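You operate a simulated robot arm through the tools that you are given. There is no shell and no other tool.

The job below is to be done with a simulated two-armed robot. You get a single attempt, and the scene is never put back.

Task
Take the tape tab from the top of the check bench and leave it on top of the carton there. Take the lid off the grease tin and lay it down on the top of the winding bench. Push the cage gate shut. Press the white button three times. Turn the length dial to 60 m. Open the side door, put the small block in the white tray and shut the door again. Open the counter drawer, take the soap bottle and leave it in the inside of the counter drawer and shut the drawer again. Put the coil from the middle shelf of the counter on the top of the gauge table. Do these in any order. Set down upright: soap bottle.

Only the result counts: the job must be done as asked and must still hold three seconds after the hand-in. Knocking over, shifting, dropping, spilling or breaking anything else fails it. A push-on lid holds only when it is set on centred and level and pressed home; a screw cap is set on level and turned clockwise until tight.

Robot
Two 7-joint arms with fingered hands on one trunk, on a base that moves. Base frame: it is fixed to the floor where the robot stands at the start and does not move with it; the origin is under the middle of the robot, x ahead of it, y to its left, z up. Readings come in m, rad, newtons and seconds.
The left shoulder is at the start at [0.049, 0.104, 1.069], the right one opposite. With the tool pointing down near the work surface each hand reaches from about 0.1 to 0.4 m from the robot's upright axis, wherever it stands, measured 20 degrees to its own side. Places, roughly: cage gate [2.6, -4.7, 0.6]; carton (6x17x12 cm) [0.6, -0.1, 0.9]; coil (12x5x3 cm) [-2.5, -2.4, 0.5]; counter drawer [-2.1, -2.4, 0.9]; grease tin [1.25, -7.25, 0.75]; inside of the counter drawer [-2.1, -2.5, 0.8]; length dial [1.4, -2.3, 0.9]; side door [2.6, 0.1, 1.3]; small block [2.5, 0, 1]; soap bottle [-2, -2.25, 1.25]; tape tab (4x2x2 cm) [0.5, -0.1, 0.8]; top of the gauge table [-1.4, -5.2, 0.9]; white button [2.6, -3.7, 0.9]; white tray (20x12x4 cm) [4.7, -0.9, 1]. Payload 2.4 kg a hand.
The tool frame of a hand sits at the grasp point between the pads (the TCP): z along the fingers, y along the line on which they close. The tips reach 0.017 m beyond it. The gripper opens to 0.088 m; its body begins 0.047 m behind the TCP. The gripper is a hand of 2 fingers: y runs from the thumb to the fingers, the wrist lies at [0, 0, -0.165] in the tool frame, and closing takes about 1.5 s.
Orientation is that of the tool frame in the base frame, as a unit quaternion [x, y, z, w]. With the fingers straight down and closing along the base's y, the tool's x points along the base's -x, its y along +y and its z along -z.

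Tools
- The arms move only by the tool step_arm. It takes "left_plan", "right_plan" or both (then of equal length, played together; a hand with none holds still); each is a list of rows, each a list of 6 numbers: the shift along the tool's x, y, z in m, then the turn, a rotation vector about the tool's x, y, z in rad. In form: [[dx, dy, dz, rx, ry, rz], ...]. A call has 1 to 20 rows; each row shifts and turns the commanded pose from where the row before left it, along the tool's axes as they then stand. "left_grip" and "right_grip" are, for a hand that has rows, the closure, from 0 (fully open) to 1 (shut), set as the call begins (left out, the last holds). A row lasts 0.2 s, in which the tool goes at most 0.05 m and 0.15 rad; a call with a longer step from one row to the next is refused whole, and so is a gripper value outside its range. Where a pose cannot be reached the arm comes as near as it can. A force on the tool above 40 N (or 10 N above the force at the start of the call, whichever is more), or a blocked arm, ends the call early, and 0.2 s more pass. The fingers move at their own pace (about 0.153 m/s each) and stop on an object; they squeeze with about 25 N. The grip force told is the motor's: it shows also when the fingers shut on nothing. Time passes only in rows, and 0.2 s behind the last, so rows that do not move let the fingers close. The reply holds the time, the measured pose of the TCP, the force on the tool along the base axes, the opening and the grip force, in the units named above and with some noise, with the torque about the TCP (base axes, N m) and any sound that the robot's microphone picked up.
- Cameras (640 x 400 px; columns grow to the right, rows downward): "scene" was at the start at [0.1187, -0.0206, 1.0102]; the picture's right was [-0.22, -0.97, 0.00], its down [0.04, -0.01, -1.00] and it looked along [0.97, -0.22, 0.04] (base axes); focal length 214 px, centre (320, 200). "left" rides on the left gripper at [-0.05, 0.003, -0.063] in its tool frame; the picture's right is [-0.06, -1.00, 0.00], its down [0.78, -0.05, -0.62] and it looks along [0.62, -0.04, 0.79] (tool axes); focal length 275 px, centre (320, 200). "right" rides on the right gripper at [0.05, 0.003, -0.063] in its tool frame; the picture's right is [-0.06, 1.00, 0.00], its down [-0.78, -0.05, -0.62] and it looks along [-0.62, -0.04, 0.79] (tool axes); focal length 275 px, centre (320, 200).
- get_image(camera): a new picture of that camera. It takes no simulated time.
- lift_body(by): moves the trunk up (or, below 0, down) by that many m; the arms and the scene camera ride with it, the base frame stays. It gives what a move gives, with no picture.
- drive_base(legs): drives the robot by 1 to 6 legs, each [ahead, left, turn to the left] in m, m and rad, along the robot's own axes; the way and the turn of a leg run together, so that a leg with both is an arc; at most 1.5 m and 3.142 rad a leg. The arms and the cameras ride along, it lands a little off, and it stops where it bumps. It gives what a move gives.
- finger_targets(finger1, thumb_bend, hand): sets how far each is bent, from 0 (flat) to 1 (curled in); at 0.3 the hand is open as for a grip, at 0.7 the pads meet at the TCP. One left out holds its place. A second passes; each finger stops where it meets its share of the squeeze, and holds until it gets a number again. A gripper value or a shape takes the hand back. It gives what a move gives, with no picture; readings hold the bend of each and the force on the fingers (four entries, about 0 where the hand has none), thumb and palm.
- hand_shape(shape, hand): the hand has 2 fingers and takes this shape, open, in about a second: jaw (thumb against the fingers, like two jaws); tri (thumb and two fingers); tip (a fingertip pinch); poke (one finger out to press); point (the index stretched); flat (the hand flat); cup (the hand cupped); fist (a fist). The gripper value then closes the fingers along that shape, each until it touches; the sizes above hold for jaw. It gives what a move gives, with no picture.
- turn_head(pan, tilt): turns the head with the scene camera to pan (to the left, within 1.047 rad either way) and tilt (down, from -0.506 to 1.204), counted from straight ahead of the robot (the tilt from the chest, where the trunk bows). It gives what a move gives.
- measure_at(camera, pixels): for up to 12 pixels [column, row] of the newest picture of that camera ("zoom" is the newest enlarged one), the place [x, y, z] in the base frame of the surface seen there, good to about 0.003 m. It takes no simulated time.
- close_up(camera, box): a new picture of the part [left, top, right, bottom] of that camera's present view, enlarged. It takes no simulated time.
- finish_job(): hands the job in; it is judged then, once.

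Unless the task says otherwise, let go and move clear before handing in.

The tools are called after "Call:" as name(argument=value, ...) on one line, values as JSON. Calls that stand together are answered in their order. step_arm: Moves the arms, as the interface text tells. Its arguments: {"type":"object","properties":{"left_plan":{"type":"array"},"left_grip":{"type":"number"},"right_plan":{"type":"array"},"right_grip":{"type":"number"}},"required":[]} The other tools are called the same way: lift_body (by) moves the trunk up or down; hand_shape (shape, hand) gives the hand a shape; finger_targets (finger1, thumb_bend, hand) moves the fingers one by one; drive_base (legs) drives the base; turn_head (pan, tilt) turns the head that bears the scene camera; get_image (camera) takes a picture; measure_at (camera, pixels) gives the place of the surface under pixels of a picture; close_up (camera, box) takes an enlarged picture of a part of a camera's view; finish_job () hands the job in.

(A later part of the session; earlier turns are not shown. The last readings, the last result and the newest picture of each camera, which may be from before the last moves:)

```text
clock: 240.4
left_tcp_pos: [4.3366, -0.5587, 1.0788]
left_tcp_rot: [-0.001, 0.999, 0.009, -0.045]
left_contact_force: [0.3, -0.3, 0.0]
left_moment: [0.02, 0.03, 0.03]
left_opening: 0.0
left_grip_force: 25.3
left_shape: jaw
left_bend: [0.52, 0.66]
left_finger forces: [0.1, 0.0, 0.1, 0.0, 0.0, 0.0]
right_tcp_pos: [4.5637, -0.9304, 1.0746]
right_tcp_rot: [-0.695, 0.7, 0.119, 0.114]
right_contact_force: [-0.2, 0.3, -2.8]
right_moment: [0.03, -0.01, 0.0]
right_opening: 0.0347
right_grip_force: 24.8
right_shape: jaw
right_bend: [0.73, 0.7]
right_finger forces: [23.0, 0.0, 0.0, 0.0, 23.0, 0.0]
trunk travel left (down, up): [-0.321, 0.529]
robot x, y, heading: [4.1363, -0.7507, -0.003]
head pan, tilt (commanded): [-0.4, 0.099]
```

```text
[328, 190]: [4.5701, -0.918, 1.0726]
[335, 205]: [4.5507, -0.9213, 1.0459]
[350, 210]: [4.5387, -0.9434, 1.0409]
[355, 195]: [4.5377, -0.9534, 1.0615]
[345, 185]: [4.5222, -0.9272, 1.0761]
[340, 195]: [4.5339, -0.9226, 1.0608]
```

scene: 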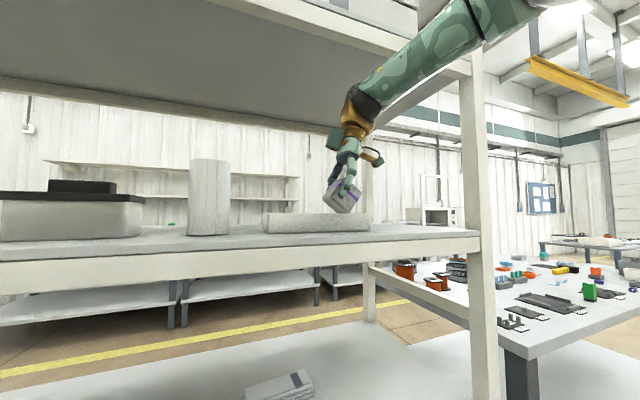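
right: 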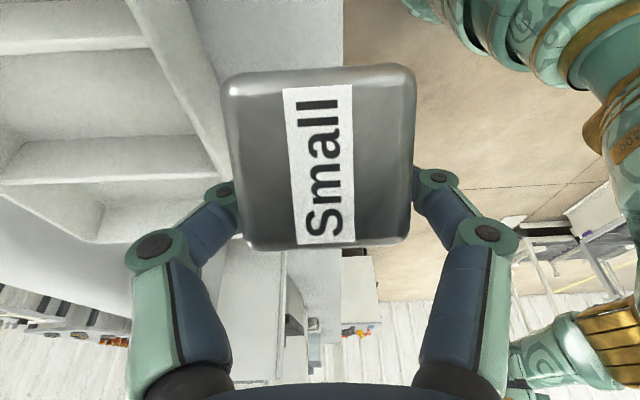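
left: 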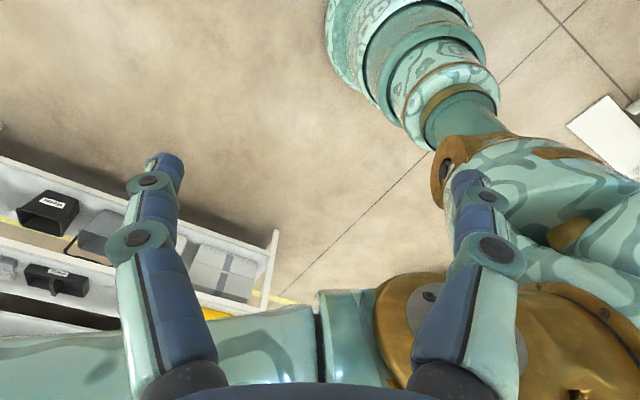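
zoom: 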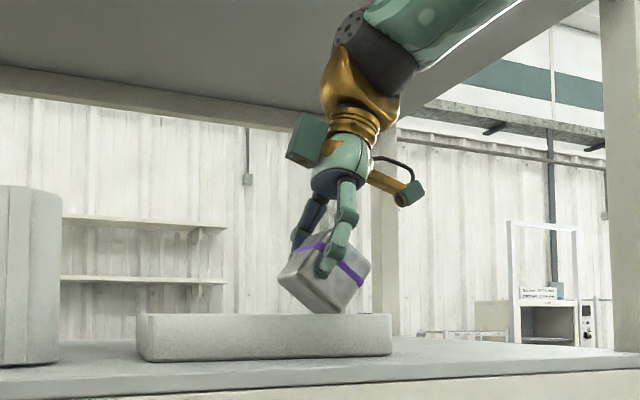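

The block has pivoted in the grip by about 30° (its bottom edge slopes down to the right in the zoom). I'll counter-rotate the hand about the closing axis to level it.

Call:
step_arm(right_plan=[[0, 0, 0, 0, 0.12, 0], [0, 0, 0, 0, 0.12, 0], [0, 0, 0, 0, 0.12, 0], [0, 0, 0, 0, 0.12, 0]])

Call:
close_up(camera="scene", box=[250, 80, 430, 250])

```text
clock: 241.4
left_tcp_pos: [4.3372, -0.559, 1.08]
left_tcp_rot: [-0.002, 0.999, 0.01, -0.045]
left_contact_force: [0.1, 0.2, -0.2]
left_moment: [-0.04, -0.01, 0.02]
left_opening: 0.0
left_grip_force: 25.2
left_shape: jaw
left_bend: [0.52, 0.66]
left_finger forces: [0.0, 0.0, 0.0, 0.0, 0.0, 0.0]
right_tcp_pos: [4.5645, -0.9299, 1.0746]
right_tcp_rot: [-0.704, 0.706, -0.05, -0.055]
right_contact_force: [0.8, 0.0, -3.4]
right_moment: [0.03, 0.01, 0.01]
right_opening: 0.0346
right_grip_force: 25.3
right_shape: jaw
right_bend: [0.73, 0.7]
right_finger forces: [23.1, 0.1, 0.0, 0.1, 23.1, 0.0]
trunk travel left (down, up): [-0.321, 0.529]
robot x, y, heading: [4.1322, -0.7509, 0.001]
head pan, tilt (commanded): [-0.4, 0.099]
```

```text
2.35 times, centred on (340, 165) of scene
```

zoom: 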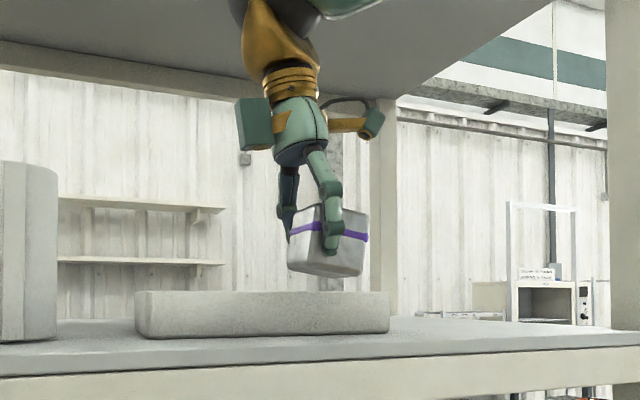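

The block is level now. Measuring its bottom height versus the tray's rim before moving over it.

Call:
measure_at(camera="zoom", pixels=[[325, 272], [295, 262], [355, 270], [325, 260], [260, 305], [200, 295], [350, 300]])

```text
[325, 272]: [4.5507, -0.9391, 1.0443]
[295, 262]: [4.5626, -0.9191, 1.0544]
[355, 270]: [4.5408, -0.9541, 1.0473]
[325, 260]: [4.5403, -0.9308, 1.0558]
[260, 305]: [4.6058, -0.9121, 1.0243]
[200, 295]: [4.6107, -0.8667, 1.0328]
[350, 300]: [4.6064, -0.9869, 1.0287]
```

Bottom is at ≈1.043, rim at 1.035. I'll raise a hair, shift +y 8 mm, and drive forward 0.1 m to be over the middle compartment.

Call:
step_arm(right_plan=[[-0.007, 0, -0.0071, 0, 0, 0]])

Call:
drive_base(legs=[[0.1, 0.0, 0.0]])

Call:
get_image(camera="scene")

Call:
get_image(camera="right")

```text
clock: 241.8
left_tcp_pos: [4.3372, -0.5595, 1.0797]
left_tcp_rot: [-0.001, 0.999, 0.01, -0.045]
left_contact_force: [-0.4, -0.1, 0.0]
left_moment: [-0.02, 0.03, 0.0]
left_opening: 0.0001
left_grip_force: 25.1
left_shape: jaw
left_bend: [0.52, 0.66]
left_finger forces: [0.0, 0.0, 0.0, 0.0, 0.0, 0.0]
right_tcp_pos: [4.5636, -0.922, 1.0804]
right_tcp_rot: [-0.704, 0.707, -0.048, -0.056]
right_contact_force: [0.4, 0.0, -3.0]
right_moment: [0.04, -0.02, 0.04]
right_opening: 0.0346
right_grip_force: 25.2
right_shape: jaw
right_bend: [0.73, 0.7]
right_finger forces: [23.1, 0.1, 0.1, 0.0, 23.1, 0.0]
trunk travel left (down, up): [-0.321, 0.529]
robot x, y, heading: [4.1317, -0.7498, 0.001]
head pan, tilt (commanded): [-0.4, 0.099]
```

```text
clock: 243.0
left_tcp_pos: [4.4367, -0.5595, 1.0789]
left_tcp_rot: [-0.003, 0.999, 0.009, -0.045]
left_contact_force: [0.7, 1.0, -0.4]
left_moment: [0.01, -0.01, -0.01]
left_opening: 0.0003
left_grip_force: 24.4
left_shape: jaw
left_bend: [0.52, 0.66]
left_finger forces: [0.0, 0.0, 0.0, 0.0, 0.1, 0.1]
right_tcp_pos: [4.6635, -0.923, 1.08]
right_tcp_rot: [-0.704, 0.706, -0.048, -0.056]
right_contact_force: [0.4, -0.3, -2.6]
right_moment: [0.04, 0.01, 0.01]
right_opening: 0.0347
right_grip_force: 24.8
right_shape: jaw
right_bend: [0.73, 0.7]
right_finger forces: [23.1, 0.1, 0.0, 0.1, 23.2, 0.0]
trunk travel left (down, up): [-0.321, 0.529]
robot x, y, heading: [4.2314, -0.7464, 0.002]
head pan, tilt (commanded): [-0.4, 0.099]
```

```text
taken
```

scene: 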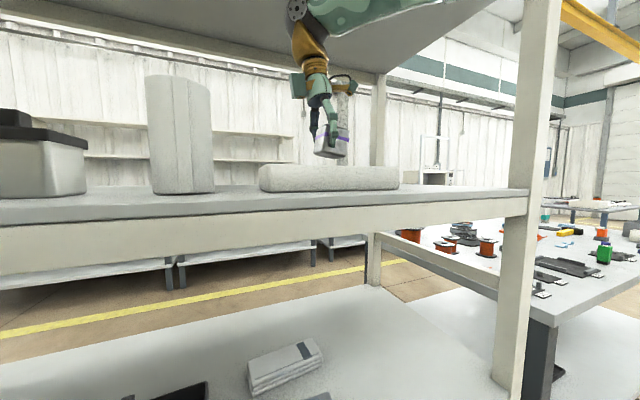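

```text
taken
```

right: 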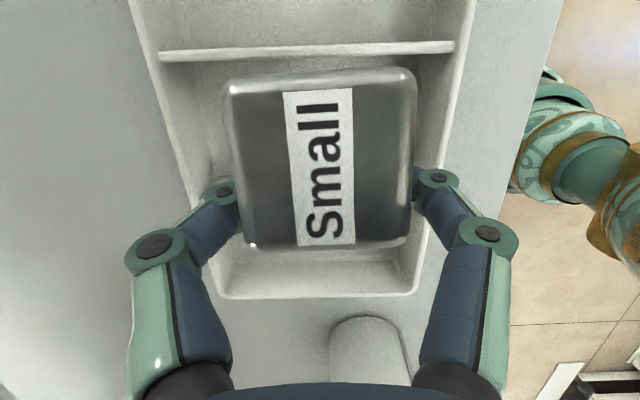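

Looking from the hand: a divider shows at row ~48 and the tray end at row ~290. Measuring these to confirm which compartment is below.

Call:
measure_at(camera="right", pixels=[[300, 47], [300, 20], [200, 130], [200, 60], [300, 270], [310, 292], [430, 260], [225, 290], [440, 130], [250, 85], [400, 90], [250, 240]])

Call:
close_up(camera="right", box=[130, 0, 500, 320])

```text
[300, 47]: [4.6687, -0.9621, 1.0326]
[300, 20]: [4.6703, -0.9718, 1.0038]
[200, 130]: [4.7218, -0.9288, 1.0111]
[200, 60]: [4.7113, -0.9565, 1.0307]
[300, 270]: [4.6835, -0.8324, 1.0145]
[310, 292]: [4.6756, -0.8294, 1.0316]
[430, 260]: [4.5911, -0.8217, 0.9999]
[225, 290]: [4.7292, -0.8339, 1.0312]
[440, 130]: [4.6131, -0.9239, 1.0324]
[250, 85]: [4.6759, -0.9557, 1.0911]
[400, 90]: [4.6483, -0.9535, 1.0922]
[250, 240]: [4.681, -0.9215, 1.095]
```

```text
1.25 times, centred on (315, 160) of right
```

zoom: 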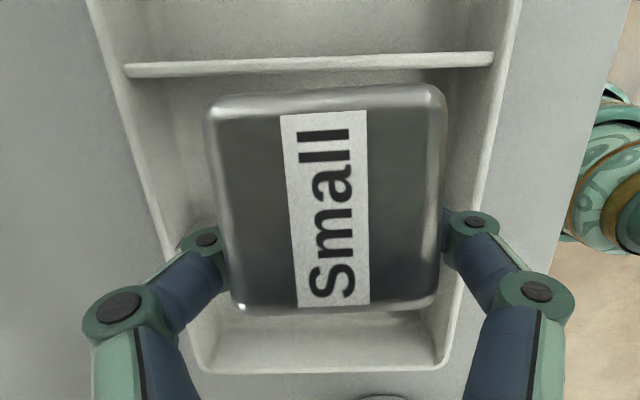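

The block is level (top z≈1.093) with centre y≈−0.9385; the middle compartment's centre is −0.928. Shifting +y 1 cm, then lowering into it.

Call:
step_arm(right_plan=[[-0.0104, 0, -0.0016, 0, 0, 0], [-0.0027, 0, 0.0178, 0, 0, 0], [-0.0027, 0, 0.0178, 0, 0, 0]])

Call:
get_image(camera="right")

Call:
get_image(camera="scene")

```text
clock: 243.8
left_tcp_pos: [4.4366, -0.5595, 1.0806]
left_tcp_rot: [-0.001, 0.999, 0.01, -0.046]
left_contact_force: [0.1, 0.4, -0.2]
left_moment: [0.0, -0.01, 0.01]
left_opening: 0.0002
left_grip_force: 24.9
left_shape: jaw
left_bend: [0.52, 0.66]
left_finger forces: [0.0, 0.1, 0.1, 0.0, 0.0, 0.0]
right_tcp_pos: [4.6621, -0.9118, 1.0427]
right_tcp_rot: [-0.704, 0.706, -0.049, -0.055]
right_contact_force: [0.9, -0.1, -2.8]
right_moment: [0.04, -0.02, -0.03]
right_opening: 0.0347
right_grip_force: 24.9
right_shape: jaw
right_bend: [0.73, 0.7]
right_finger forces: [23.1, 0.0, 0.0, 0.0, 23.1, 0.1]
trunk travel left (down, up): [-0.321, 0.529]
robot x, y, heading: [4.2328, -0.7493, 0.002]
head pan, tilt (commanded): [-0.4, 0.099]
```

```text
taken
```

right: 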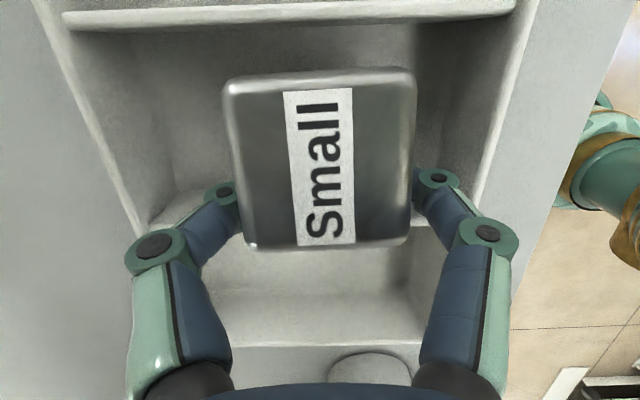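

```text
taken
```

scene: 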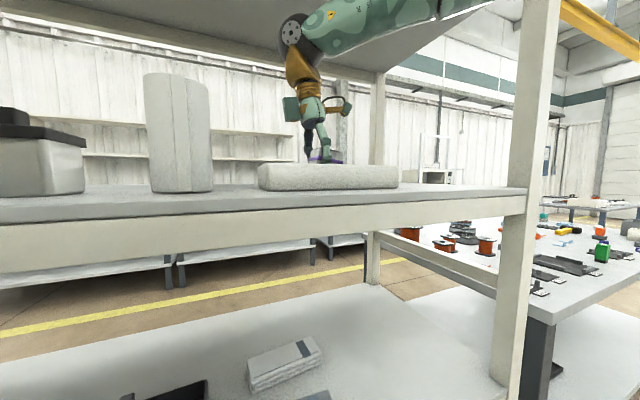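

The block is between the dividers. Lowering in small steps until contact.

Call:
step_arm(right_plan=[[-0.0006, 0, 0.004, 0, 0, 0], [-0.0005, 0, 0.003, 0, 0, 0], [-0.0003, 0, 0.002, 0, 0, 0], [0, 0, 0, 0, 0, 0]])

Call:
get_image(camera="right")

```text
clock: 244.8
left_tcp_pos: [4.4365, -0.5603, 1.081]
left_tcp_rot: [-0.002, 0.999, 0.009, -0.046]
left_contact_force: [0.4, -0.9, -0.3]
left_moment: [-0.02, 0.0, 0.06]
left_opening: 0.0
left_grip_force: 24.7
left_shape: jaw
left_bend: [0.52, 0.66]
left_finger forces: [0.1, 0.1, 0.0, 0.1, 0.0, 0.0]
right_tcp_pos: [4.6627, -0.9121, 1.0345]
right_tcp_rot: [-0.704, 0.706, -0.05, -0.056]
right_contact_force: [0.2, 0.3, -2.0]
right_moment: [0.02, -0.04, 0.01]
right_opening: 0.0346
right_grip_force: 24.7
right_shape: jaw
right_bend: [0.73, 0.7]
right_finger forces: [23.1, 0.0, 0.0, 0.0, 23.2, 0.1]
trunk travel left (down, up): [-0.321, 0.529]
robot x, y, heading: [4.2367, -0.7497, 0.005]
head pan, tilt (commanded): [-0.4, 0.099]
```

```text
taken
```

right: 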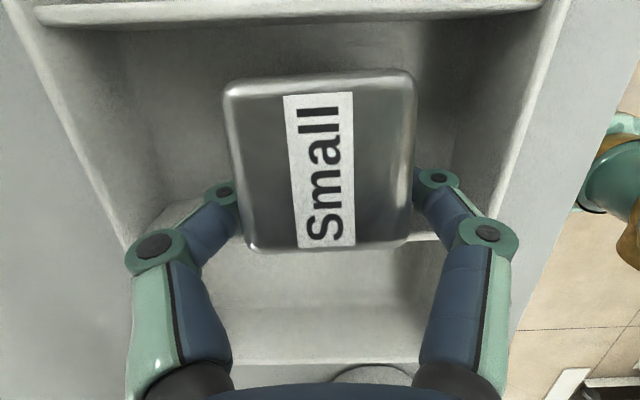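

No contact yet (force still just the block's weight). A few more millimetres.

Call:
step_arm(right_plan=[[-0.0003, 0, 0.002, 0, 0, 0], [-0.0003, 0, 0.002, 0, 0, 0], [0, 0, 0, 0, 0, 0]])

```text
clock: 245.6
left_tcp_pos: [4.4369, -0.5589, 1.0799]
left_tcp_rot: [-0.002, 0.999, 0.009, -0.046]
left_contact_force: [-0.4, -0.1, 0.0]
left_moment: [0.01, 0.0, 0.0]
left_opening: 0.0002
left_grip_force: 24.8
left_shape: jaw
left_bend: [0.52, 0.66]
left_finger forces: [0.0, 0.1, 0.0, 0.1, 0.0, 0.0]
right_tcp_pos: [4.6635, -0.9103, 1.0312]
right_tcp_rot: [-0.704, 0.707, -0.049, -0.055]
right_contact_force: [0.3, 1.2, -1.9]
right_moment: [-0.01, -0.06, 0.03]
right_opening: 0.0348
right_grip_force: 24.9
right_shape: jaw
right_bend: [0.73, 0.7]
right_finger forces: [23.2, 0.0, 0.1, 0.0, 23.2, 0.0]
trunk travel left (down, up): [-0.321, 0.529]
robot x, y, heading: [4.2356, -0.7501, 0.0]
head pan, tilt (commanded): [-0.4, 0.099]
```

Call:
step_arm(right_plan=[[-0.0002, 0, 0.0015, 0, 0, 0], [-0.0002, 0, 0.0015, 0, 0, 0], [0, 0, 0, 0, 0, 0]])

Call:
get_image(camera="right")

```text
clock: 246.4
left_tcp_pos: [4.435, -0.5585, 1.0809]
left_tcp_rot: [-0.002, 0.999, 0.008, -0.046]
left_contact_force: [0.2, -0.2, 0.1]
left_moment: [-0.01, -0.01, -0.01]
left_opening: 0.0
left_grip_force: 25.1
left_shape: jaw
left_bend: [0.52, 0.66]
left_finger forces: [0.0, 0.0, 0.0, 0.0, 0.1, 0.1]
right_tcp_pos: [4.6634, -0.91, 1.0275]
right_tcp_rot: [-0.704, 0.707, -0.05, -0.055]
right_contact_force: [2.7, -0.2, 11.2]
right_moment: [-0.01, -0.06, -0.01]
right_opening: 0.0345
right_grip_force: 24.4
right_shape: jaw
right_bend: [0.73, 0.7]
right_finger forces: [24.4, 0.0, 0.0, 0.0, 25.8, 0.0]
trunk travel left (down, up): [-0.321, 0.529]
robot x, y, heading: [4.2355, -0.7527, 0.005]
head pan, tilt (commanded): [-0.4, 0.099]
```

```text
taken
```

right: 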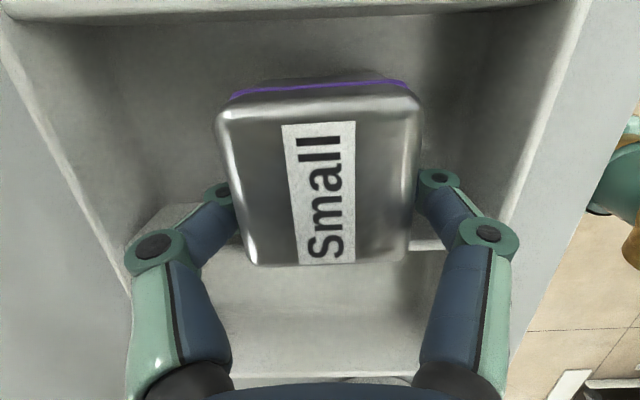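

Contact 11 N: the block is sitting on the tray floor. Opening modestly (tray walls are close) and rising straight up.

Call:
step_arm(right_plan=[[0, 0, -0.001, 0, 0, 0], [0, 0, 0, 0, 0, 0], [0, 0, 0, 0, 0, 0]], right_grip=0.45)

Call:
step_arm(right_plan=[[-0.002, 0, -0.015, 0, 0, 0], [-0.004, 0, -0.025, 0, 0, 0], [-0.003, 0, -0.02, 0, 0, 0]])

Call:
get_image(camera="right")

Call:
get_image(camera="scene")

```text
clock: 247.2
left_tcp_pos: [4.4365, -0.5591, 1.0802]
left_tcp_rot: [-0.001, 0.999, 0.01, -0.046]
left_contact_force: [0.0, 0.7, -0.5]
left_moment: [0.0, -0.02, -0.01]
left_opening: 0.0
left_grip_force: 24.5
left_shape: jaw
left_bend: [0.52, 0.66]
left_finger forces: [0.1, 0.1, 0.1, 0.1, 0.0, 0.1]
right_tcp_pos: [4.6621, -0.91, 1.0286]
right_tcp_rot: [-0.704, 0.706, -0.049, -0.055]
right_contact_force: [-0.4, -0.2, 0.7]
right_moment: [0.0, 0.0, 0.0]
right_opening: 0.0479
right_grip_force: 0.0
right_shape: jaw
right_bend: [0.72, 0.7]
right_finger forces: [0.1, 0.0, 0.0, 0.0, 0.0, 0.0]
trunk travel left (down, up): [-0.321, 0.529]
robot x, y, heading: [4.2331, -0.7494, -0.001]
head pan, tilt (commanded): [-0.4, 0.099]
```

```text
clock: 248.0
left_tcp_pos: [4.4365, -0.5589, 1.0795]
left_tcp_rot: [-0.002, 0.999, 0.009, -0.046]
left_contact_force: [0.3, -0.2, 0.5]
left_moment: [-0.01, 0.03, 0.01]
left_opening: 0.0
left_grip_force: 25.1
left_shape: jaw
left_bend: [0.52, 0.66]
left_finger forces: [0.0, 0.1, 0.0, 0.1, 0.1, 0.0]
right_tcp_pos: [4.665, -0.8929, 1.0859]
right_tcp_rot: [-0.704, 0.707, -0.049, -0.055]
right_contact_force: [-0.5, 0.2, 0.0]
right_moment: [0.01, 0.0, -0.02]
right_opening: 0.048
right_grip_force: 0.1
right_shape: jaw
right_bend: [0.72, 0.7]
right_finger forces: [0.1, 0.0, 0.1, 0.0, 0.0, 0.1]
trunk travel left (down, up): [-0.321, 0.529]
robot x, y, heading: [4.2332, -0.7494, 0.003]
head pan, tilt (commanded): [-0.4, 0.099]
```

```text
taken
```

right: 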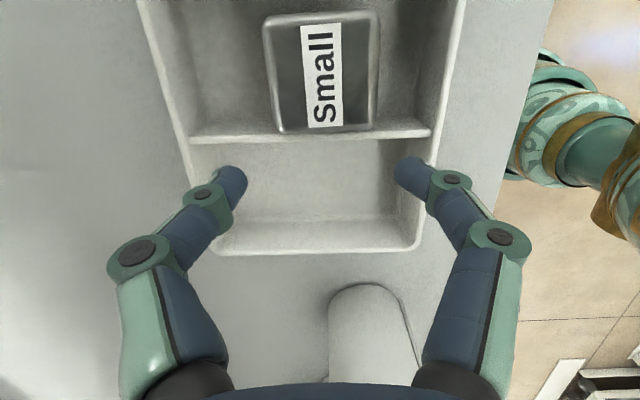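

```text
taken
```

scene: 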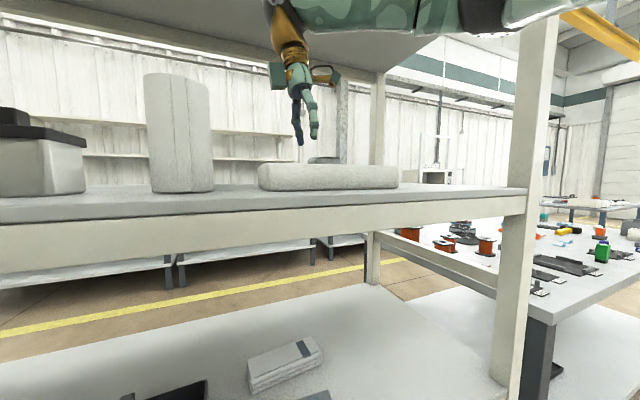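

The small block sits in the tray's middle compartment (label at (320,75)), everything else undisturbed. Backing out and heading toward the button/gate area.

Call:
drive_base(legs=[[-0.6, 0.0, 0.0]])

Call:
step_arm(right_plan=[[0, 0, 0, 0, -0.15, 0.02], [0, 0, 0, 0, 0, 0.14], [0, 0, 0, 0, 0, 0.14], [0, 0, 0, 0, 0, 0.14], [0, 0, 0, 0, 0, 0.14], [0, 0, 0, 0, 0, 0.14], [0, 0, 0, 0, 0, 0.14], [0, 0, 0, 0, 0, 0.14], [0, 0, 0, 0, 0, 0.14], [0, 0, 0, 0, 0, 0.14], [0, 0, 0, 0, 0, 0.14], [0, 0, 0, 0, 0, 0.14]], right_grip=0.0)

Call:
turn_head(pan=0.0, tilt=0.2)

Call:
close_up(camera="scene", box=[240, 100, 440, 260])

```text
clock: 251.3
left_tcp_pos: [3.8416, -0.5598, 1.0806]
left_tcp_rot: [-0.004, 0.999, 0.008, -0.044]
left_contact_force: [0.5, 0.1, 0.4]
left_moment: [0.01, 0.02, 0.0]
left_opening: 0.0001
left_grip_force: 24.9
left_shape: jaw
left_bend: [0.52, 0.66]
left_finger forces: [0.1, 0.1, 0.1, 0.0, 0.0, 0.1]
right_tcp_pos: [4.0715, -0.8921, 1.0863]
right_tcp_rot: [0.706, -0.705, 0.05, 0.055]
right_contact_force: [-0.1, -0.1, -1.0]
right_moment: [-0.02, 0.0, -0.02]
right_opening: 0.0479
right_grip_force: 0.0
right_shape: jaw
right_bend: [0.72, 0.7]
right_finger forces: [0.0, 0.0, 0.1, 0.0, 0.0, 0.0]
trunk travel left (down, up): [-0.321, 0.529]
robot x, y, heading: [3.6393, -0.7535, 0.011]
head pan, tilt (commanded): [-0.4, 0.099]
```

```text
refused: row 1 steps farther than a row can; nothing moved
```

```text
clock: 252.2
left_tcp_pos: [3.8408, -0.5609, 1.0801]
left_tcp_rot: [-0.005, 0.999, 0.009, -0.046]
left_contact_force: [-1.0, -1.3, -0.8]
left_moment: [0.01, 0.03, 0.03]
left_opening: 0.0
left_grip_force: 25.1
left_shape: jaw
left_bend: [0.52, 0.66]
left_finger forces: [0.0, 0.0, 0.1, 0.0, 0.0, 0.0]
right_tcp_pos: [4.0729, -0.8916, 1.0869]
right_tcp_rot: [0.706, -0.705, 0.049, 0.056]
right_contact_force: [-0.1, -0.9, -0.1]
right_moment: [0.02, 0.02, 0.0]
right_opening: 0.048
right_grip_force: 0.0
right_shape: jaw
right_bend: [0.72, 0.7]
right_finger forces: [0.0, 0.0, 0.1, 0.0, 0.1, 0.1]
trunk travel left (down, up): [-0.321, 0.529]
robot x, y, heading: [3.6438, -0.7561, 0.005]
head pan, tilt (commanded): [0.0, 0.201]
```

```text
2.50 times, centred on (340, 180) of scene
```

zoom: 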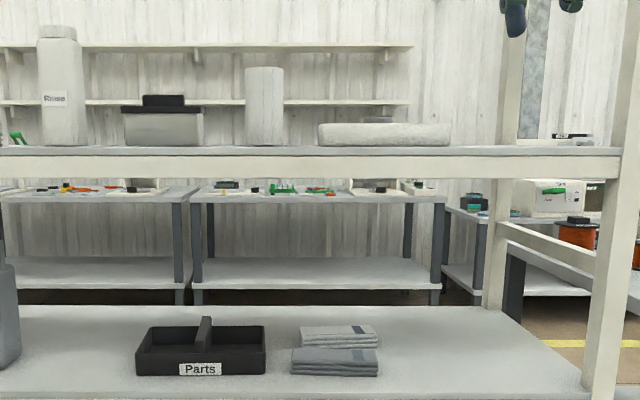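

All fine on the shelf. Restoring the right hand to its neutral downward orientation for travel.

Call:
step_arm(right_plan=[[0, 0, -0.02, 0, -0.148, 0], [0, 0, 0, 0, 0, 0.1428], [0, 0, 0, 0, 0, 0.1428], [0, 0, 0, 0, 0, 0.1428], [0, 0, 0, 0, 0, 0.1428], [0, 0, 0, 0, 0, 0.1428], [0, 0, 0, 0, 0, 0.1428], [0, 0, 0, 0, 0, 0.1428], [0, 0, 0, 0, 0, 0.1428], [0, 0, 0, 0, 0, 0.1428], [0, 0, 0, 0, 0, 0.1428], [0, 0, 0, 0, 0, 0.1428]], right_grip=0.0)

Call:
drive_base(legs=[[-0.2, -0.6, 0.0], [0.0, -1.2, 0.0]])

Call:
get_image(camera="scene")

```text
clock: 254.8
left_tcp_pos: [3.8423, -0.5604, 1.08]
left_tcp_rot: [-0.005, 0.999, 0.009, -0.045]
left_contact_force: [-0.4, 0.7, -0.4]
left_moment: [0.0, 0.0, -0.01]
left_opening: 0.0001
left_grip_force: 24.8
left_shape: jaw
left_bend: [0.52, 0.66]
left_finger forces: [0.0, 0.0, 0.1, 0.0, 0.0, 0.1]
right_tcp_pos: [4.0711, -0.8898, 1.106]
right_tcp_rot: [0.0, 1.0, 0.0, -0.004]
right_contact_force: [0.0, -0.7, -0.6]
right_moment: [0.01, -0.01, 0.01]
right_opening: 0.0879
right_grip_force: 0.0
right_shape: jaw
right_bend: [0.3, 0.3]
right_finger forces: [0.1, 0.0, 0.0, 0.0, 0.1, 0.1]
trunk travel left (down, up): [-0.321, 0.529]
robot x, y, heading: [3.6445, -0.7555, 0.01]
head pan, tilt (commanded): [0.0, 0.201]
```

```text
clock: 264.1
left_tcp_pos: [3.6748, -2.3762, 1.0805]
left_tcp_rot: [-0.026, 0.999, 0.006, -0.045]
left_contact_force: [-0.5, 0.2, -0.1]
left_moment: [0.02, -0.01, 0.01]
left_opening: 0.0001
left_grip_force: 25.1
left_shape: jaw
left_bend: [0.52, 0.66]
left_finger forces: [0.1, 0.0, 0.1, 0.0, 0.1, 0.0]
right_tcp_pos: [3.9174, -2.6955, 1.1063]
right_tcp_rot: [-0.021, 1.0, -0.001, -0.005]
right_contact_force: [-0.2, 0.3, -1.0]
right_moment: [0.03, -0.01, -0.04]
right_opening: 0.0878
right_grip_force: 0.0
right_shape: jaw
right_bend: [0.3, 0.3]
right_finger forces: [0.0, 0.1, 0.0, 0.0, 0.0, 0.0]
trunk travel left (down, up): [-0.321, 0.529]
robot x, y, heading: [3.4832, -2.5771, 0.044]
head pan, tilt (commanded): [0.0, 0.201]
```

```text
taken
```

scene: 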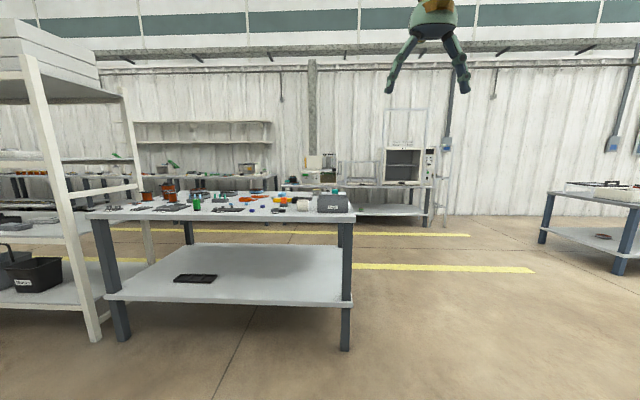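

Now turn to face −x and look at machine B's far side, where the white button and cage gate should be.

Call:
drive_base(legs=[[0.0, 0.0, 3.097], [0.0, 1.0, 0.0]])

Call:
get_image(camera="scene")

```text
clock: 276.5
left_tcp_pos: [3.2854, -3.7628, 1.0813]
left_tcp_rot: [0.999, 0.008, 0.045, 0.008]
left_contact_force: [0.0, -0.3, -0.6]
left_moment: [-0.01, 0.01, -0.02]
left_opening: 0.0
left_grip_force: 25.6
left_shape: jaw
left_bend: [0.52, 0.66]
left_finger forces: [0.1, 0.1, 0.0, 0.1, 0.0, 0.0]
right_tcp_pos: [3.0525, -3.4346, 1.1066]
right_tcp_rot: [1.0, 0.004, 0.004, 0.0]
right_contact_force: [-0.3, 0.0, 0.2]
right_moment: [0.01, -0.02, 0.01]
right_opening: 0.0881
right_grip_force: 0.0
right_shape: jaw
right_bend: [0.3, 0.3]
right_finger forces: [0.1, 0.0, 0.0, 0.0, 0.0, 0.0]
trunk travel left (down, up): [-0.321, 0.529]
robot x, y, heading: [3.4855, -3.5706, -3.13]
head pan, tilt (commanded): [0.0, 0.201]
```

```text
taken
```

scene: 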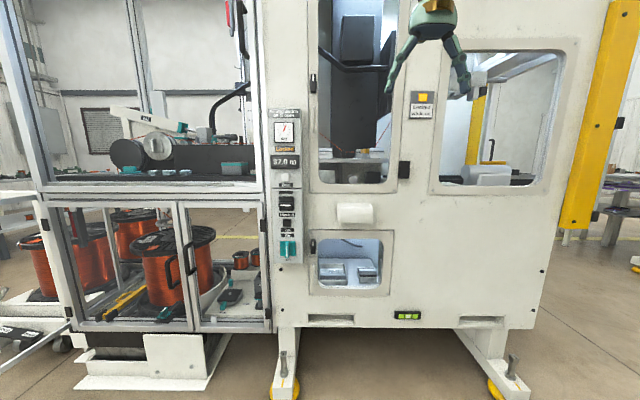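

The control strip is at (287,190) and the cage with its gates at the left (50–270, 200–330). Enlarging both.

Call:
close_up(camera="scene", box=[250, 100, 330, 270])

Call:
close_up(camera="scene", box=[20, 180, 300, 350])

Call:
measure_at(camera="scene", pixels=[[287, 180], [287, 195], [287, 220], [290, 250], [175, 260], [60, 300], [265, 260], [70, 250], [190, 320], [100, 325], [240, 325]])

```text
2.35 times, centred on (290, 185) of scene
```

zoom: 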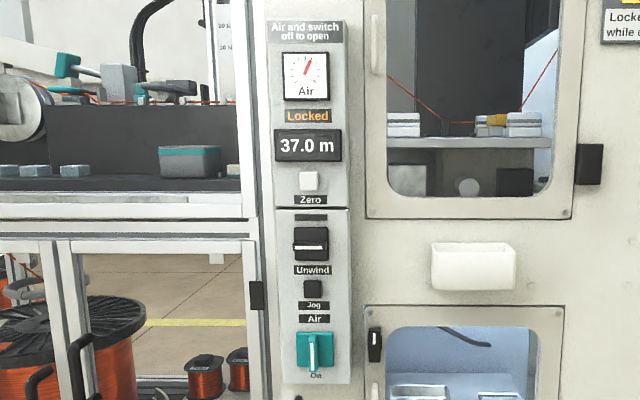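

```text
2.29 times, centred on (160, 265) of scene
```

zoom: 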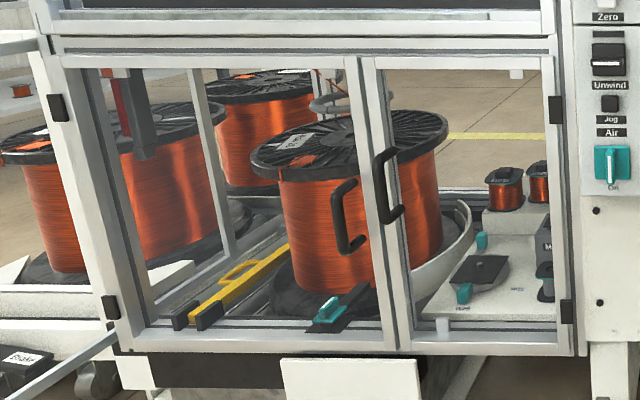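

```text
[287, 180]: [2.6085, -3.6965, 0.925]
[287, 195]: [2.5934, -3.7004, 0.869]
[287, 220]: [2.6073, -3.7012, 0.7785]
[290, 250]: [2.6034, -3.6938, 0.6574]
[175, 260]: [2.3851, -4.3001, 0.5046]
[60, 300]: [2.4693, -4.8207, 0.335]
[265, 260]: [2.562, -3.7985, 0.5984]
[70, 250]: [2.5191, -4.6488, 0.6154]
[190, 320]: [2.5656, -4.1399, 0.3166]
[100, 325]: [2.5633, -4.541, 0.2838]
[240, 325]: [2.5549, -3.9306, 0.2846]
```

The white "Zero" button is at (2.6085,−3.6965,0.925). The gate seems to be open at the far left (rails at zoom (60,365)). I'll strafe left to view it properly.

Call:
drive_base(legs=[[-0.3, 1.0, 0.0]])

Call:
turn_head(pan=0.0, tilt=0.4)

Call:
get_image(camera="scene")

```text
clock: 281.8
left_tcp_pos: [3.5852, -4.7316, 1.0804]
left_tcp_rot: [0.999, -0.003, 0.046, 0.008]
left_contact_force: [0.5, 0.1, 0.0]
left_moment: [-0.01, 0.02, 0.01]
left_opening: 0.0
left_grip_force: 25.4
left_shape: jaw
left_bend: [0.52, 0.66]
left_finger forces: [0.0, 0.1, 0.1, 0.0, 0.0, 0.0]
right_tcp_pos: [3.3613, -4.397, 1.1056]
right_tcp_rot: [1.0, -0.006, 0.005, -0.001]
right_contact_force: [0.4, -0.3, 0.6]
right_moment: [0.01, 0.02, 0.01]
right_opening: 0.088
right_grip_force: 0.1
right_shape: jaw
right_bend: [0.3, 0.3]
right_finger forces: [0.1, 0.1, 0.0, 0.0, 0.0, 0.0]
trunk travel left (down, up): [-0.321, 0.529]
robot x, y, heading: [3.7892, -4.5407, 3.131]
head pan, tilt (commanded): [0.0, 0.201]
```

```text
clock: 282.5
left_tcp_pos: [3.5862, -4.7307, 1.0794]
left_tcp_rot: [0.999, -0.004, 0.046, 0.01]
left_contact_force: [-0.1, -0.3, -0.6]
left_moment: [0.05, -0.04, 0.0]
left_opening: 0.0003
left_grip_force: 25.1
left_shape: jaw
left_bend: [0.52, 0.66]
left_finger forces: [0.0, 0.1, 0.0, 0.0, 0.1, 0.1]
right_tcp_pos: [3.3613, -4.3973, 1.106]
right_tcp_rot: [1.0, -0.006, 0.005, 0.0]
right_contact_force: [0.0, 0.6, 0.4]
right_moment: [0.04, 0.01, 0.03]
right_opening: 0.0879
right_grip_force: 0.0
right_shape: jaw
right_bend: [0.3, 0.3]
right_finger forces: [0.0, 0.0, 0.1, 0.0, 0.0, 0.0]
trunk travel left (down, up): [-0.321, 0.529]
robot x, y, heading: [3.7908, -4.5372, 3.135]
head pan, tilt (commanded): [0.0, 0.4]
```

```text
taken
```

scene: 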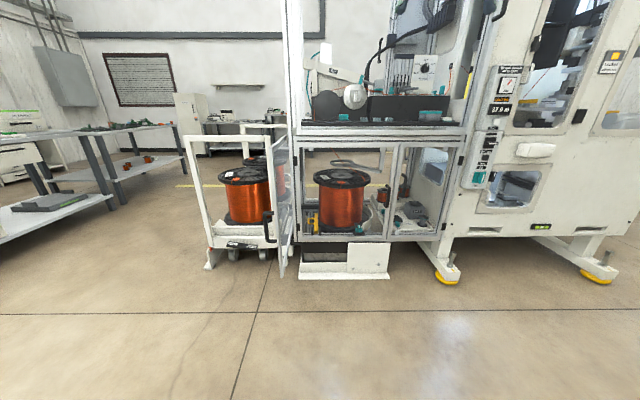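

Zooming on the gate area around (270,210).

Call:
close_up(camera="scene", box=[170, 110, 420, 290])

Call:
measure_at(camera="scene", pixels=[[268, 225], [283, 270], [279, 150], [297, 150], [297, 240], [285, 200], [205, 250], [190, 150], [270, 130], [240, 240], [388, 235], [325, 240]])

```text
2.22 times, centred on (295, 200) of scene
```

zoom: 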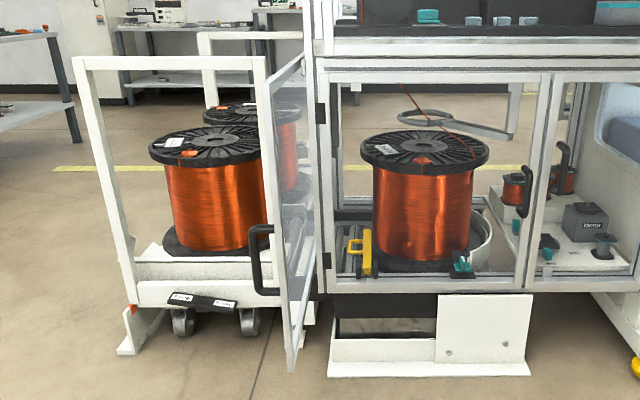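

```text
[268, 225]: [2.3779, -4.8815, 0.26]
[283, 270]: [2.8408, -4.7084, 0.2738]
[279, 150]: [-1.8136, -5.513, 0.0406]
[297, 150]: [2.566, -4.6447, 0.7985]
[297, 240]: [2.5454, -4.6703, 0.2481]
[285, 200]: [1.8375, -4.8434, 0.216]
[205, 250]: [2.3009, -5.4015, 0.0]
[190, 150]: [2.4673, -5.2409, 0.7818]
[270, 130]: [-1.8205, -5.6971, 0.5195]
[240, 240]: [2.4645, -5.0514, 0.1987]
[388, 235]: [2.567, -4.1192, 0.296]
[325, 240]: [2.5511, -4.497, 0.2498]
```

The gate seems hinged at the front-left post (2.566,−4.65) and swung outward. I'll measure its frame and view it from another angle.

Call:
measure_at(camera="zoom", pixels=[[264, 110], [272, 180], [283, 320], [290, 360], [300, 340], [297, 68], [322, 110], [325, 260], [262, 262], [255, 235], [525, 190], [562, 165]])

Call:
drive_base(legs=[[0.0, 1.0, 0.0], [0.0, 0.0, -0.6]])

Call:
get_image(camera="scene")

```text
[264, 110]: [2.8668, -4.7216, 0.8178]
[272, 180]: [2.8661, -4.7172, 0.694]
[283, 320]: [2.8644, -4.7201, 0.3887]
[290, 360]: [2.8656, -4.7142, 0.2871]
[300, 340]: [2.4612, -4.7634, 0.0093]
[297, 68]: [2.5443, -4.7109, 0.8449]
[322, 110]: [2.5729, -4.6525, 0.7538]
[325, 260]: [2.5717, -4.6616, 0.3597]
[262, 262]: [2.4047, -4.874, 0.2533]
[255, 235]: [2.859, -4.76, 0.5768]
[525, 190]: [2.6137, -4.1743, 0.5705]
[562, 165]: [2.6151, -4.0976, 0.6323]
```

```text
clock: 289.3
left_tcp_pos: [3.5046, -5.5652, 1.08]
left_tcp_rot: [0.95, -0.308, 0.041, 0.022]
left_contact_force: [0.2, 0.3, -0.7]
left_moment: [0.01, 0.01, 0.03]
left_opening: 0.0
left_grip_force: 24.8
left_shape: jaw
left_bend: [0.52, 0.66]
left_finger forces: [0.0, 0.0, 0.0, 0.0, 0.1, 0.1]
right_tcp_pos: [3.516, -5.164, 1.1073]
right_tcp_rot: [0.95, -0.312, 0.004, 0.001]
right_contact_force: [-0.2, -0.2, 0.0]
right_moment: [-0.02, 0.0, 0.02]
right_opening: 0.0881
right_grip_force: 0.1
right_shape: jaw
right_bend: [0.3, 0.3]
right_finger forces: [0.0, 0.1, 0.0, 0.1, 0.1, 0.0]
trunk travel left (down, up): [-0.321, 0.529]
robot x, y, heading: [3.7848, -5.5307, 2.513]
head pan, tilt (commanded): [0.0, 0.4]
```

```text
taken
```

scene: 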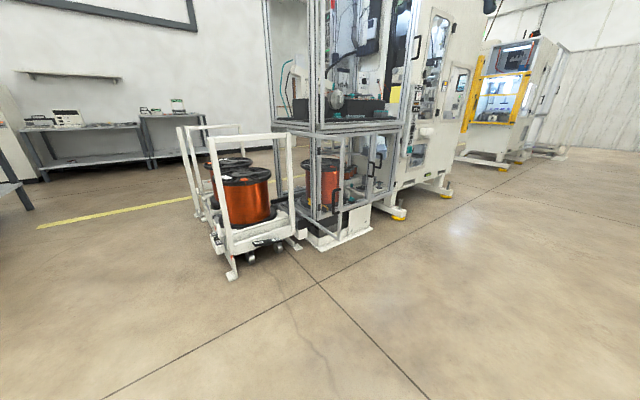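

Now from the other side; enlarging the cage region.

Call:
close_up(camera="scene", box=[190, 110, 410, 290])

```text
2.22 times, centred on (300, 200) of scene
```

zoom: 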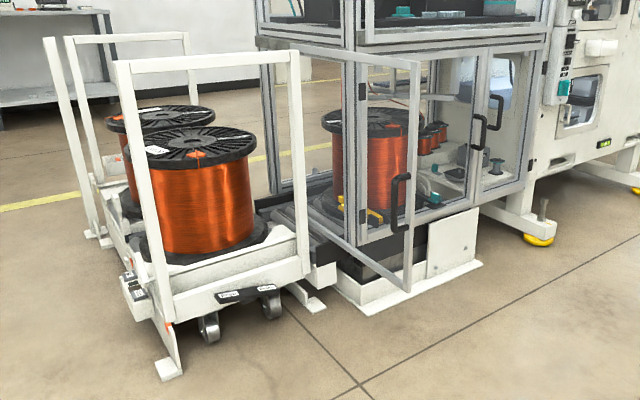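

The gate is a frame lying roughly along x with a handle at zoom (397,205). Measuring along its top and bottom rails to tell whether it is hinged or sliding.

Call:
measure_at(camera="zoom", pixels=[[312, 46], [335, 52], [360, 58], [385, 63], [408, 68], [412, 150], [325, 237], [350, 252], [380, 273], [405, 285], [397, 205], [360, 92]])

Call:
close_up(camera="scene", box=[270, 110, 390, 250])

```text
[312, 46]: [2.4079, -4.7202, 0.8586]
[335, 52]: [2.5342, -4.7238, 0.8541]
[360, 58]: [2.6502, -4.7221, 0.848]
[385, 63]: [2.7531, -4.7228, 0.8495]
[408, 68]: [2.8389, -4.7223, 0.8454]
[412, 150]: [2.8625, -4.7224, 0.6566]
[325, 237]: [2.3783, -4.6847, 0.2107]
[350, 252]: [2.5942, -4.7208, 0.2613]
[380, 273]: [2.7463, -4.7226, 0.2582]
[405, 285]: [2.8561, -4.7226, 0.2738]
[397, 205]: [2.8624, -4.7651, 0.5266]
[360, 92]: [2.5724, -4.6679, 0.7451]
```

```text
2.86 times, centred on (330, 180) of scene
```

zoom: 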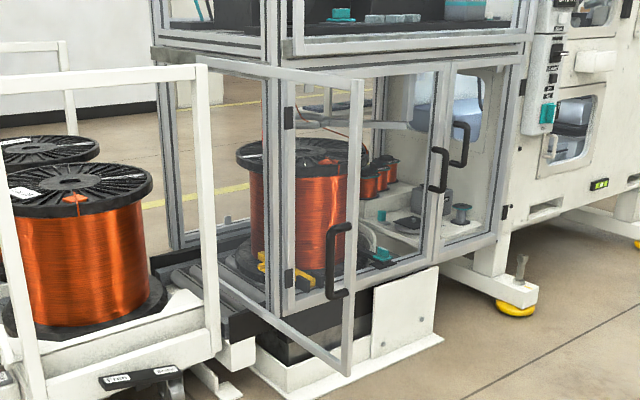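

The gate's rails lie in one plane (y≈−4.722), so it slides along x: its front edge is at x≈2.866 and must be pushed −x until it meets the front post at ≈2.57. I'll line up the right hand with the gate's front edge.

Call:
drive_base(legs=[[0.0, 0.0, 0.628], [0.33, -0.668, 0.0]])

Call:
lift_body(by=-0.27)

Call:
get_image(camera="scene")

```text
clock: 295.0
left_tcp_pos: [3.2499, -5.0616, 1.0796]
left_tcp_rot: [0.999, 0.01, 0.045, 0.009]
left_contact_force: [-0.6, 0.5, -0.5]
left_moment: [0.03, -0.02, -0.01]
left_opening: 0.0
left_grip_force: 24.7
left_shape: jaw
left_bend: [0.52, 0.66]
left_finger forces: [0.0, 0.0, 0.0, 0.0, 0.0, 0.0]
right_tcp_pos: [3.0157, -4.7341, 1.1062]
right_tcp_rot: [1.0, 0.005, 0.004, 0.0]
right_contact_force: [-1.0, 0.1, 0.2]
right_moment: [0.06, 0.0, 0.0]
right_opening: 0.0878
right_grip_force: 0.0
right_shape: jaw
right_bend: [0.3, 0.3]
right_finger forces: [0.0, 0.1, 0.0, 0.1, 0.1, 0.0]
trunk travel left (down, up): [-0.321, 0.529]
robot x, y, heading: [3.4489, -4.8664, -3.123]
head pan, tilt (commanded): [0.0, 0.4]
```

```text
clock: 297.8
left_tcp_pos: [3.2237, -5.0621, 0.7935]
left_tcp_rot: [0.995, 0.01, 0.104, 0.007]
left_contact_force: [0.1, 0.3, 0.6]
left_moment: [0.02, 0.0, 0.0]
left_opening: 0.0001
left_grip_force: 24.9
left_shape: jaw
left_bend: [0.52, 0.66]
left_finger forces: [0.0, 0.0, 0.0, 0.1, 0.0, 0.0]
right_tcp_pos: [3.0159, -4.7344, 0.8367]
right_tcp_rot: [1.0, 0.006, 0.005, 0.0]
right_contact_force: [-0.6, 0.2, 0.7]
right_moment: [-0.01, 0.0, 0.04]
right_opening: 0.088
right_grip_force: 0.1
right_shape: jaw
right_bend: [0.3, 0.3]
right_finger forces: [0.0, 0.1, 0.0, 0.0, 0.0, 0.0]
trunk travel left (down, up): [-0.051, 0.799]
robot x, y, heading: [3.4521, -4.8691, -3.122]
head pan, tilt (commanded): [0.0, 0.4]
```

```text
taken
```

scene: 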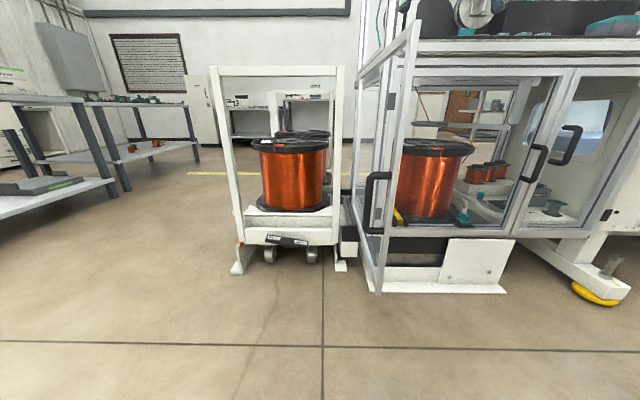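

The gate's front edge is straight ahead of the right hand. Closing the fingers and lowering the hand to z≈0.70.

Call:
step_arm(right_plan=[[0, 0, 0.0433, 0, 0, 0], [0, -0.006, 0.0433, 0, 0, 0], [0, -0.006, 0.0433, 0, 0, 0], [0, 0, 0, 0, 0, 0]], right_grip=1.0)

Call:
get_image(camera="right")

Call:
get_image(camera="scene")

```text
clock: 298.8
left_tcp_pos: [3.2221, -5.0612, 0.7925]
left_tcp_rot: [0.994, 0.01, 0.105, 0.007]
left_contact_force: [0.9, -0.2, 0.7]
left_moment: [0.01, 0.0, -0.04]
left_opening: 0.0
left_grip_force: 24.9
left_shape: jaw
left_bend: [0.52, 0.66]
left_finger forces: [0.1, 0.1, 0.0, 0.1, 0.1, 0.1]
right_tcp_pos: [3.0164, -4.7228, 0.7065]
right_tcp_rot: [1.0, 0.006, 0.004, 0.001]
right_contact_force: [-0.1, 1.0, -0.1]
right_moment: [-0.01, 0.01, -0.03]
right_opening: 0.0
right_grip_force: 25.1
right_shape: jaw
right_bend: [0.52, 0.66]
right_finger forces: [0.0, 0.0, 0.1, 0.0, 0.0, 0.0]
trunk travel left (down, up): [-0.051, 0.799]
robot x, y, heading: [3.4476, -4.8681, -3.125]
head pan, tilt (commanded): [0.0, 0.4]
```

```text
taken
```

right: 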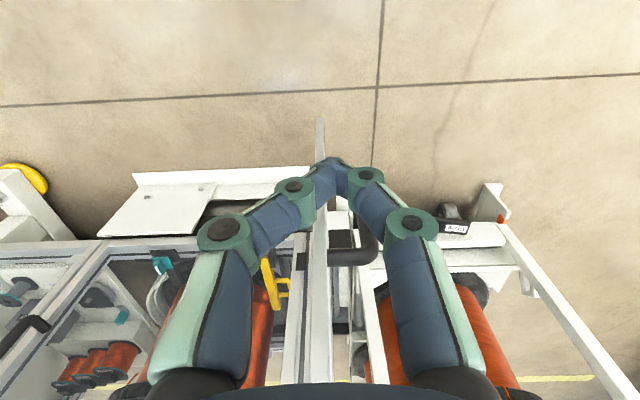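

```text
taken
```

scene: 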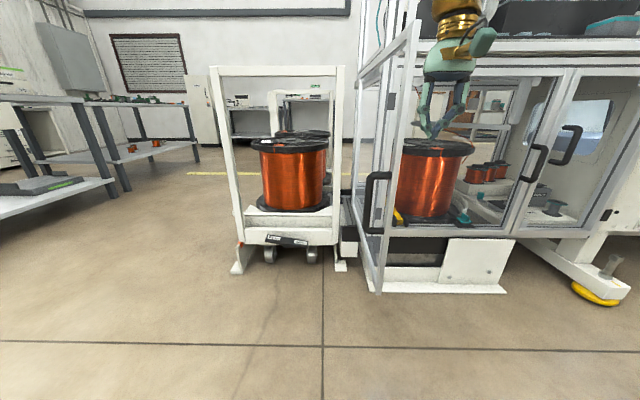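

The hand lines up with the gate (column ~318). Driving forward to push it.

Call:
drive_base(legs=[[0.2, 0.0, 0.0]])

Call:
get_image(camera="scene")

Call:
get_image(camera="right")

```text
clock: 300.4
left_tcp_pos: [3.0251, -5.0661, 0.7941]
left_tcp_rot: [0.994, 0.008, 0.105, 0.008]
left_contact_force: [0.1, -0.8, -0.1]
left_moment: [0.02, -0.01, -0.03]
left_opening: 0.0
left_grip_force: 24.9
left_shape: jaw
left_bend: [0.52, 0.66]
left_finger forces: [0.1, 0.0, 0.0, 0.0, 0.1, 0.0]
right_tcp_pos: [2.8197, -4.7249, 0.707]
right_tcp_rot: [1.0, 0.006, 0.005, 0.0]
right_contact_force: [0.0, 0.2, -0.2]
right_moment: [0.04, 0.01, 0.04]
right_opening: 0.0
right_grip_force: 25.1
right_shape: jaw
right_bend: [0.52, 0.66]
right_finger forces: [0.0, 0.0, 0.0, 0.0, 0.1, 0.0]
trunk travel left (down, up): [-0.051, 0.799]
robot x, y, heading: [3.2511, -4.8705, -3.129]
head pan, tilt (commanded): [0.0, 0.4]
```

```text
taken
```

scene: 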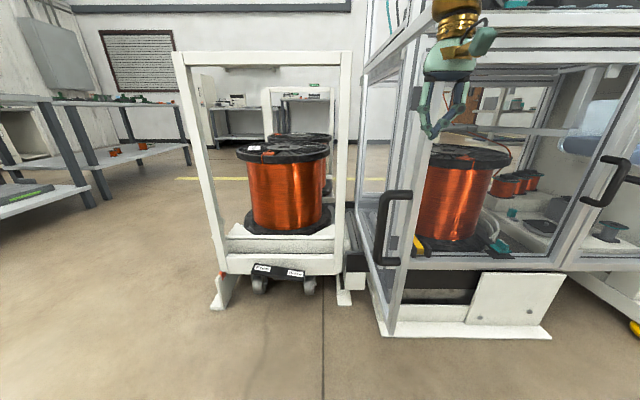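

```text
taken
```

right: 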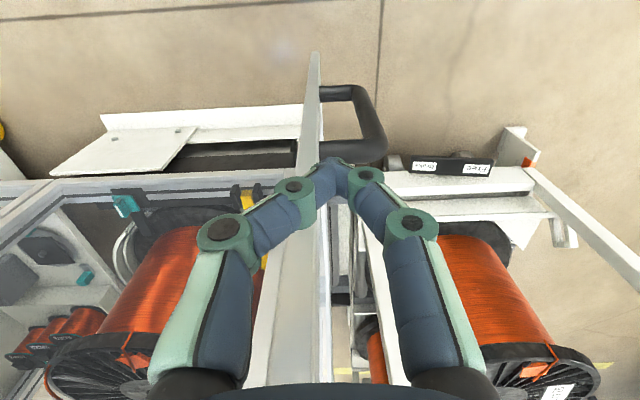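

Checking whether the gate moved by measuring its front edge.

Call:
measure_at(camera="scene", pixels=[[392, 325], [398, 280], [403, 230], [410, 150], [385, 230], [408, 200], [412, 90], [375, 330]])

Call:
close_up(camera="scene", box=[340, 20, 520, 350])

```text
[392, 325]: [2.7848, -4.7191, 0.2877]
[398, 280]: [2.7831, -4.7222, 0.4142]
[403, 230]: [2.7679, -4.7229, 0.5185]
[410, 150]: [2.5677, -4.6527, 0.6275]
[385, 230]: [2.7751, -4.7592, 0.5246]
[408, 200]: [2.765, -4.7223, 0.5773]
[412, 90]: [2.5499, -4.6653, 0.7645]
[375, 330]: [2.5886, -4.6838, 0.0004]
```

```text
1.21 times, centred on (430, 185) of scene
```

zoom: 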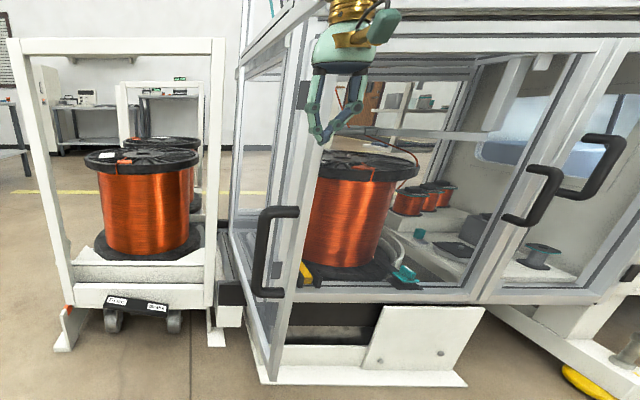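

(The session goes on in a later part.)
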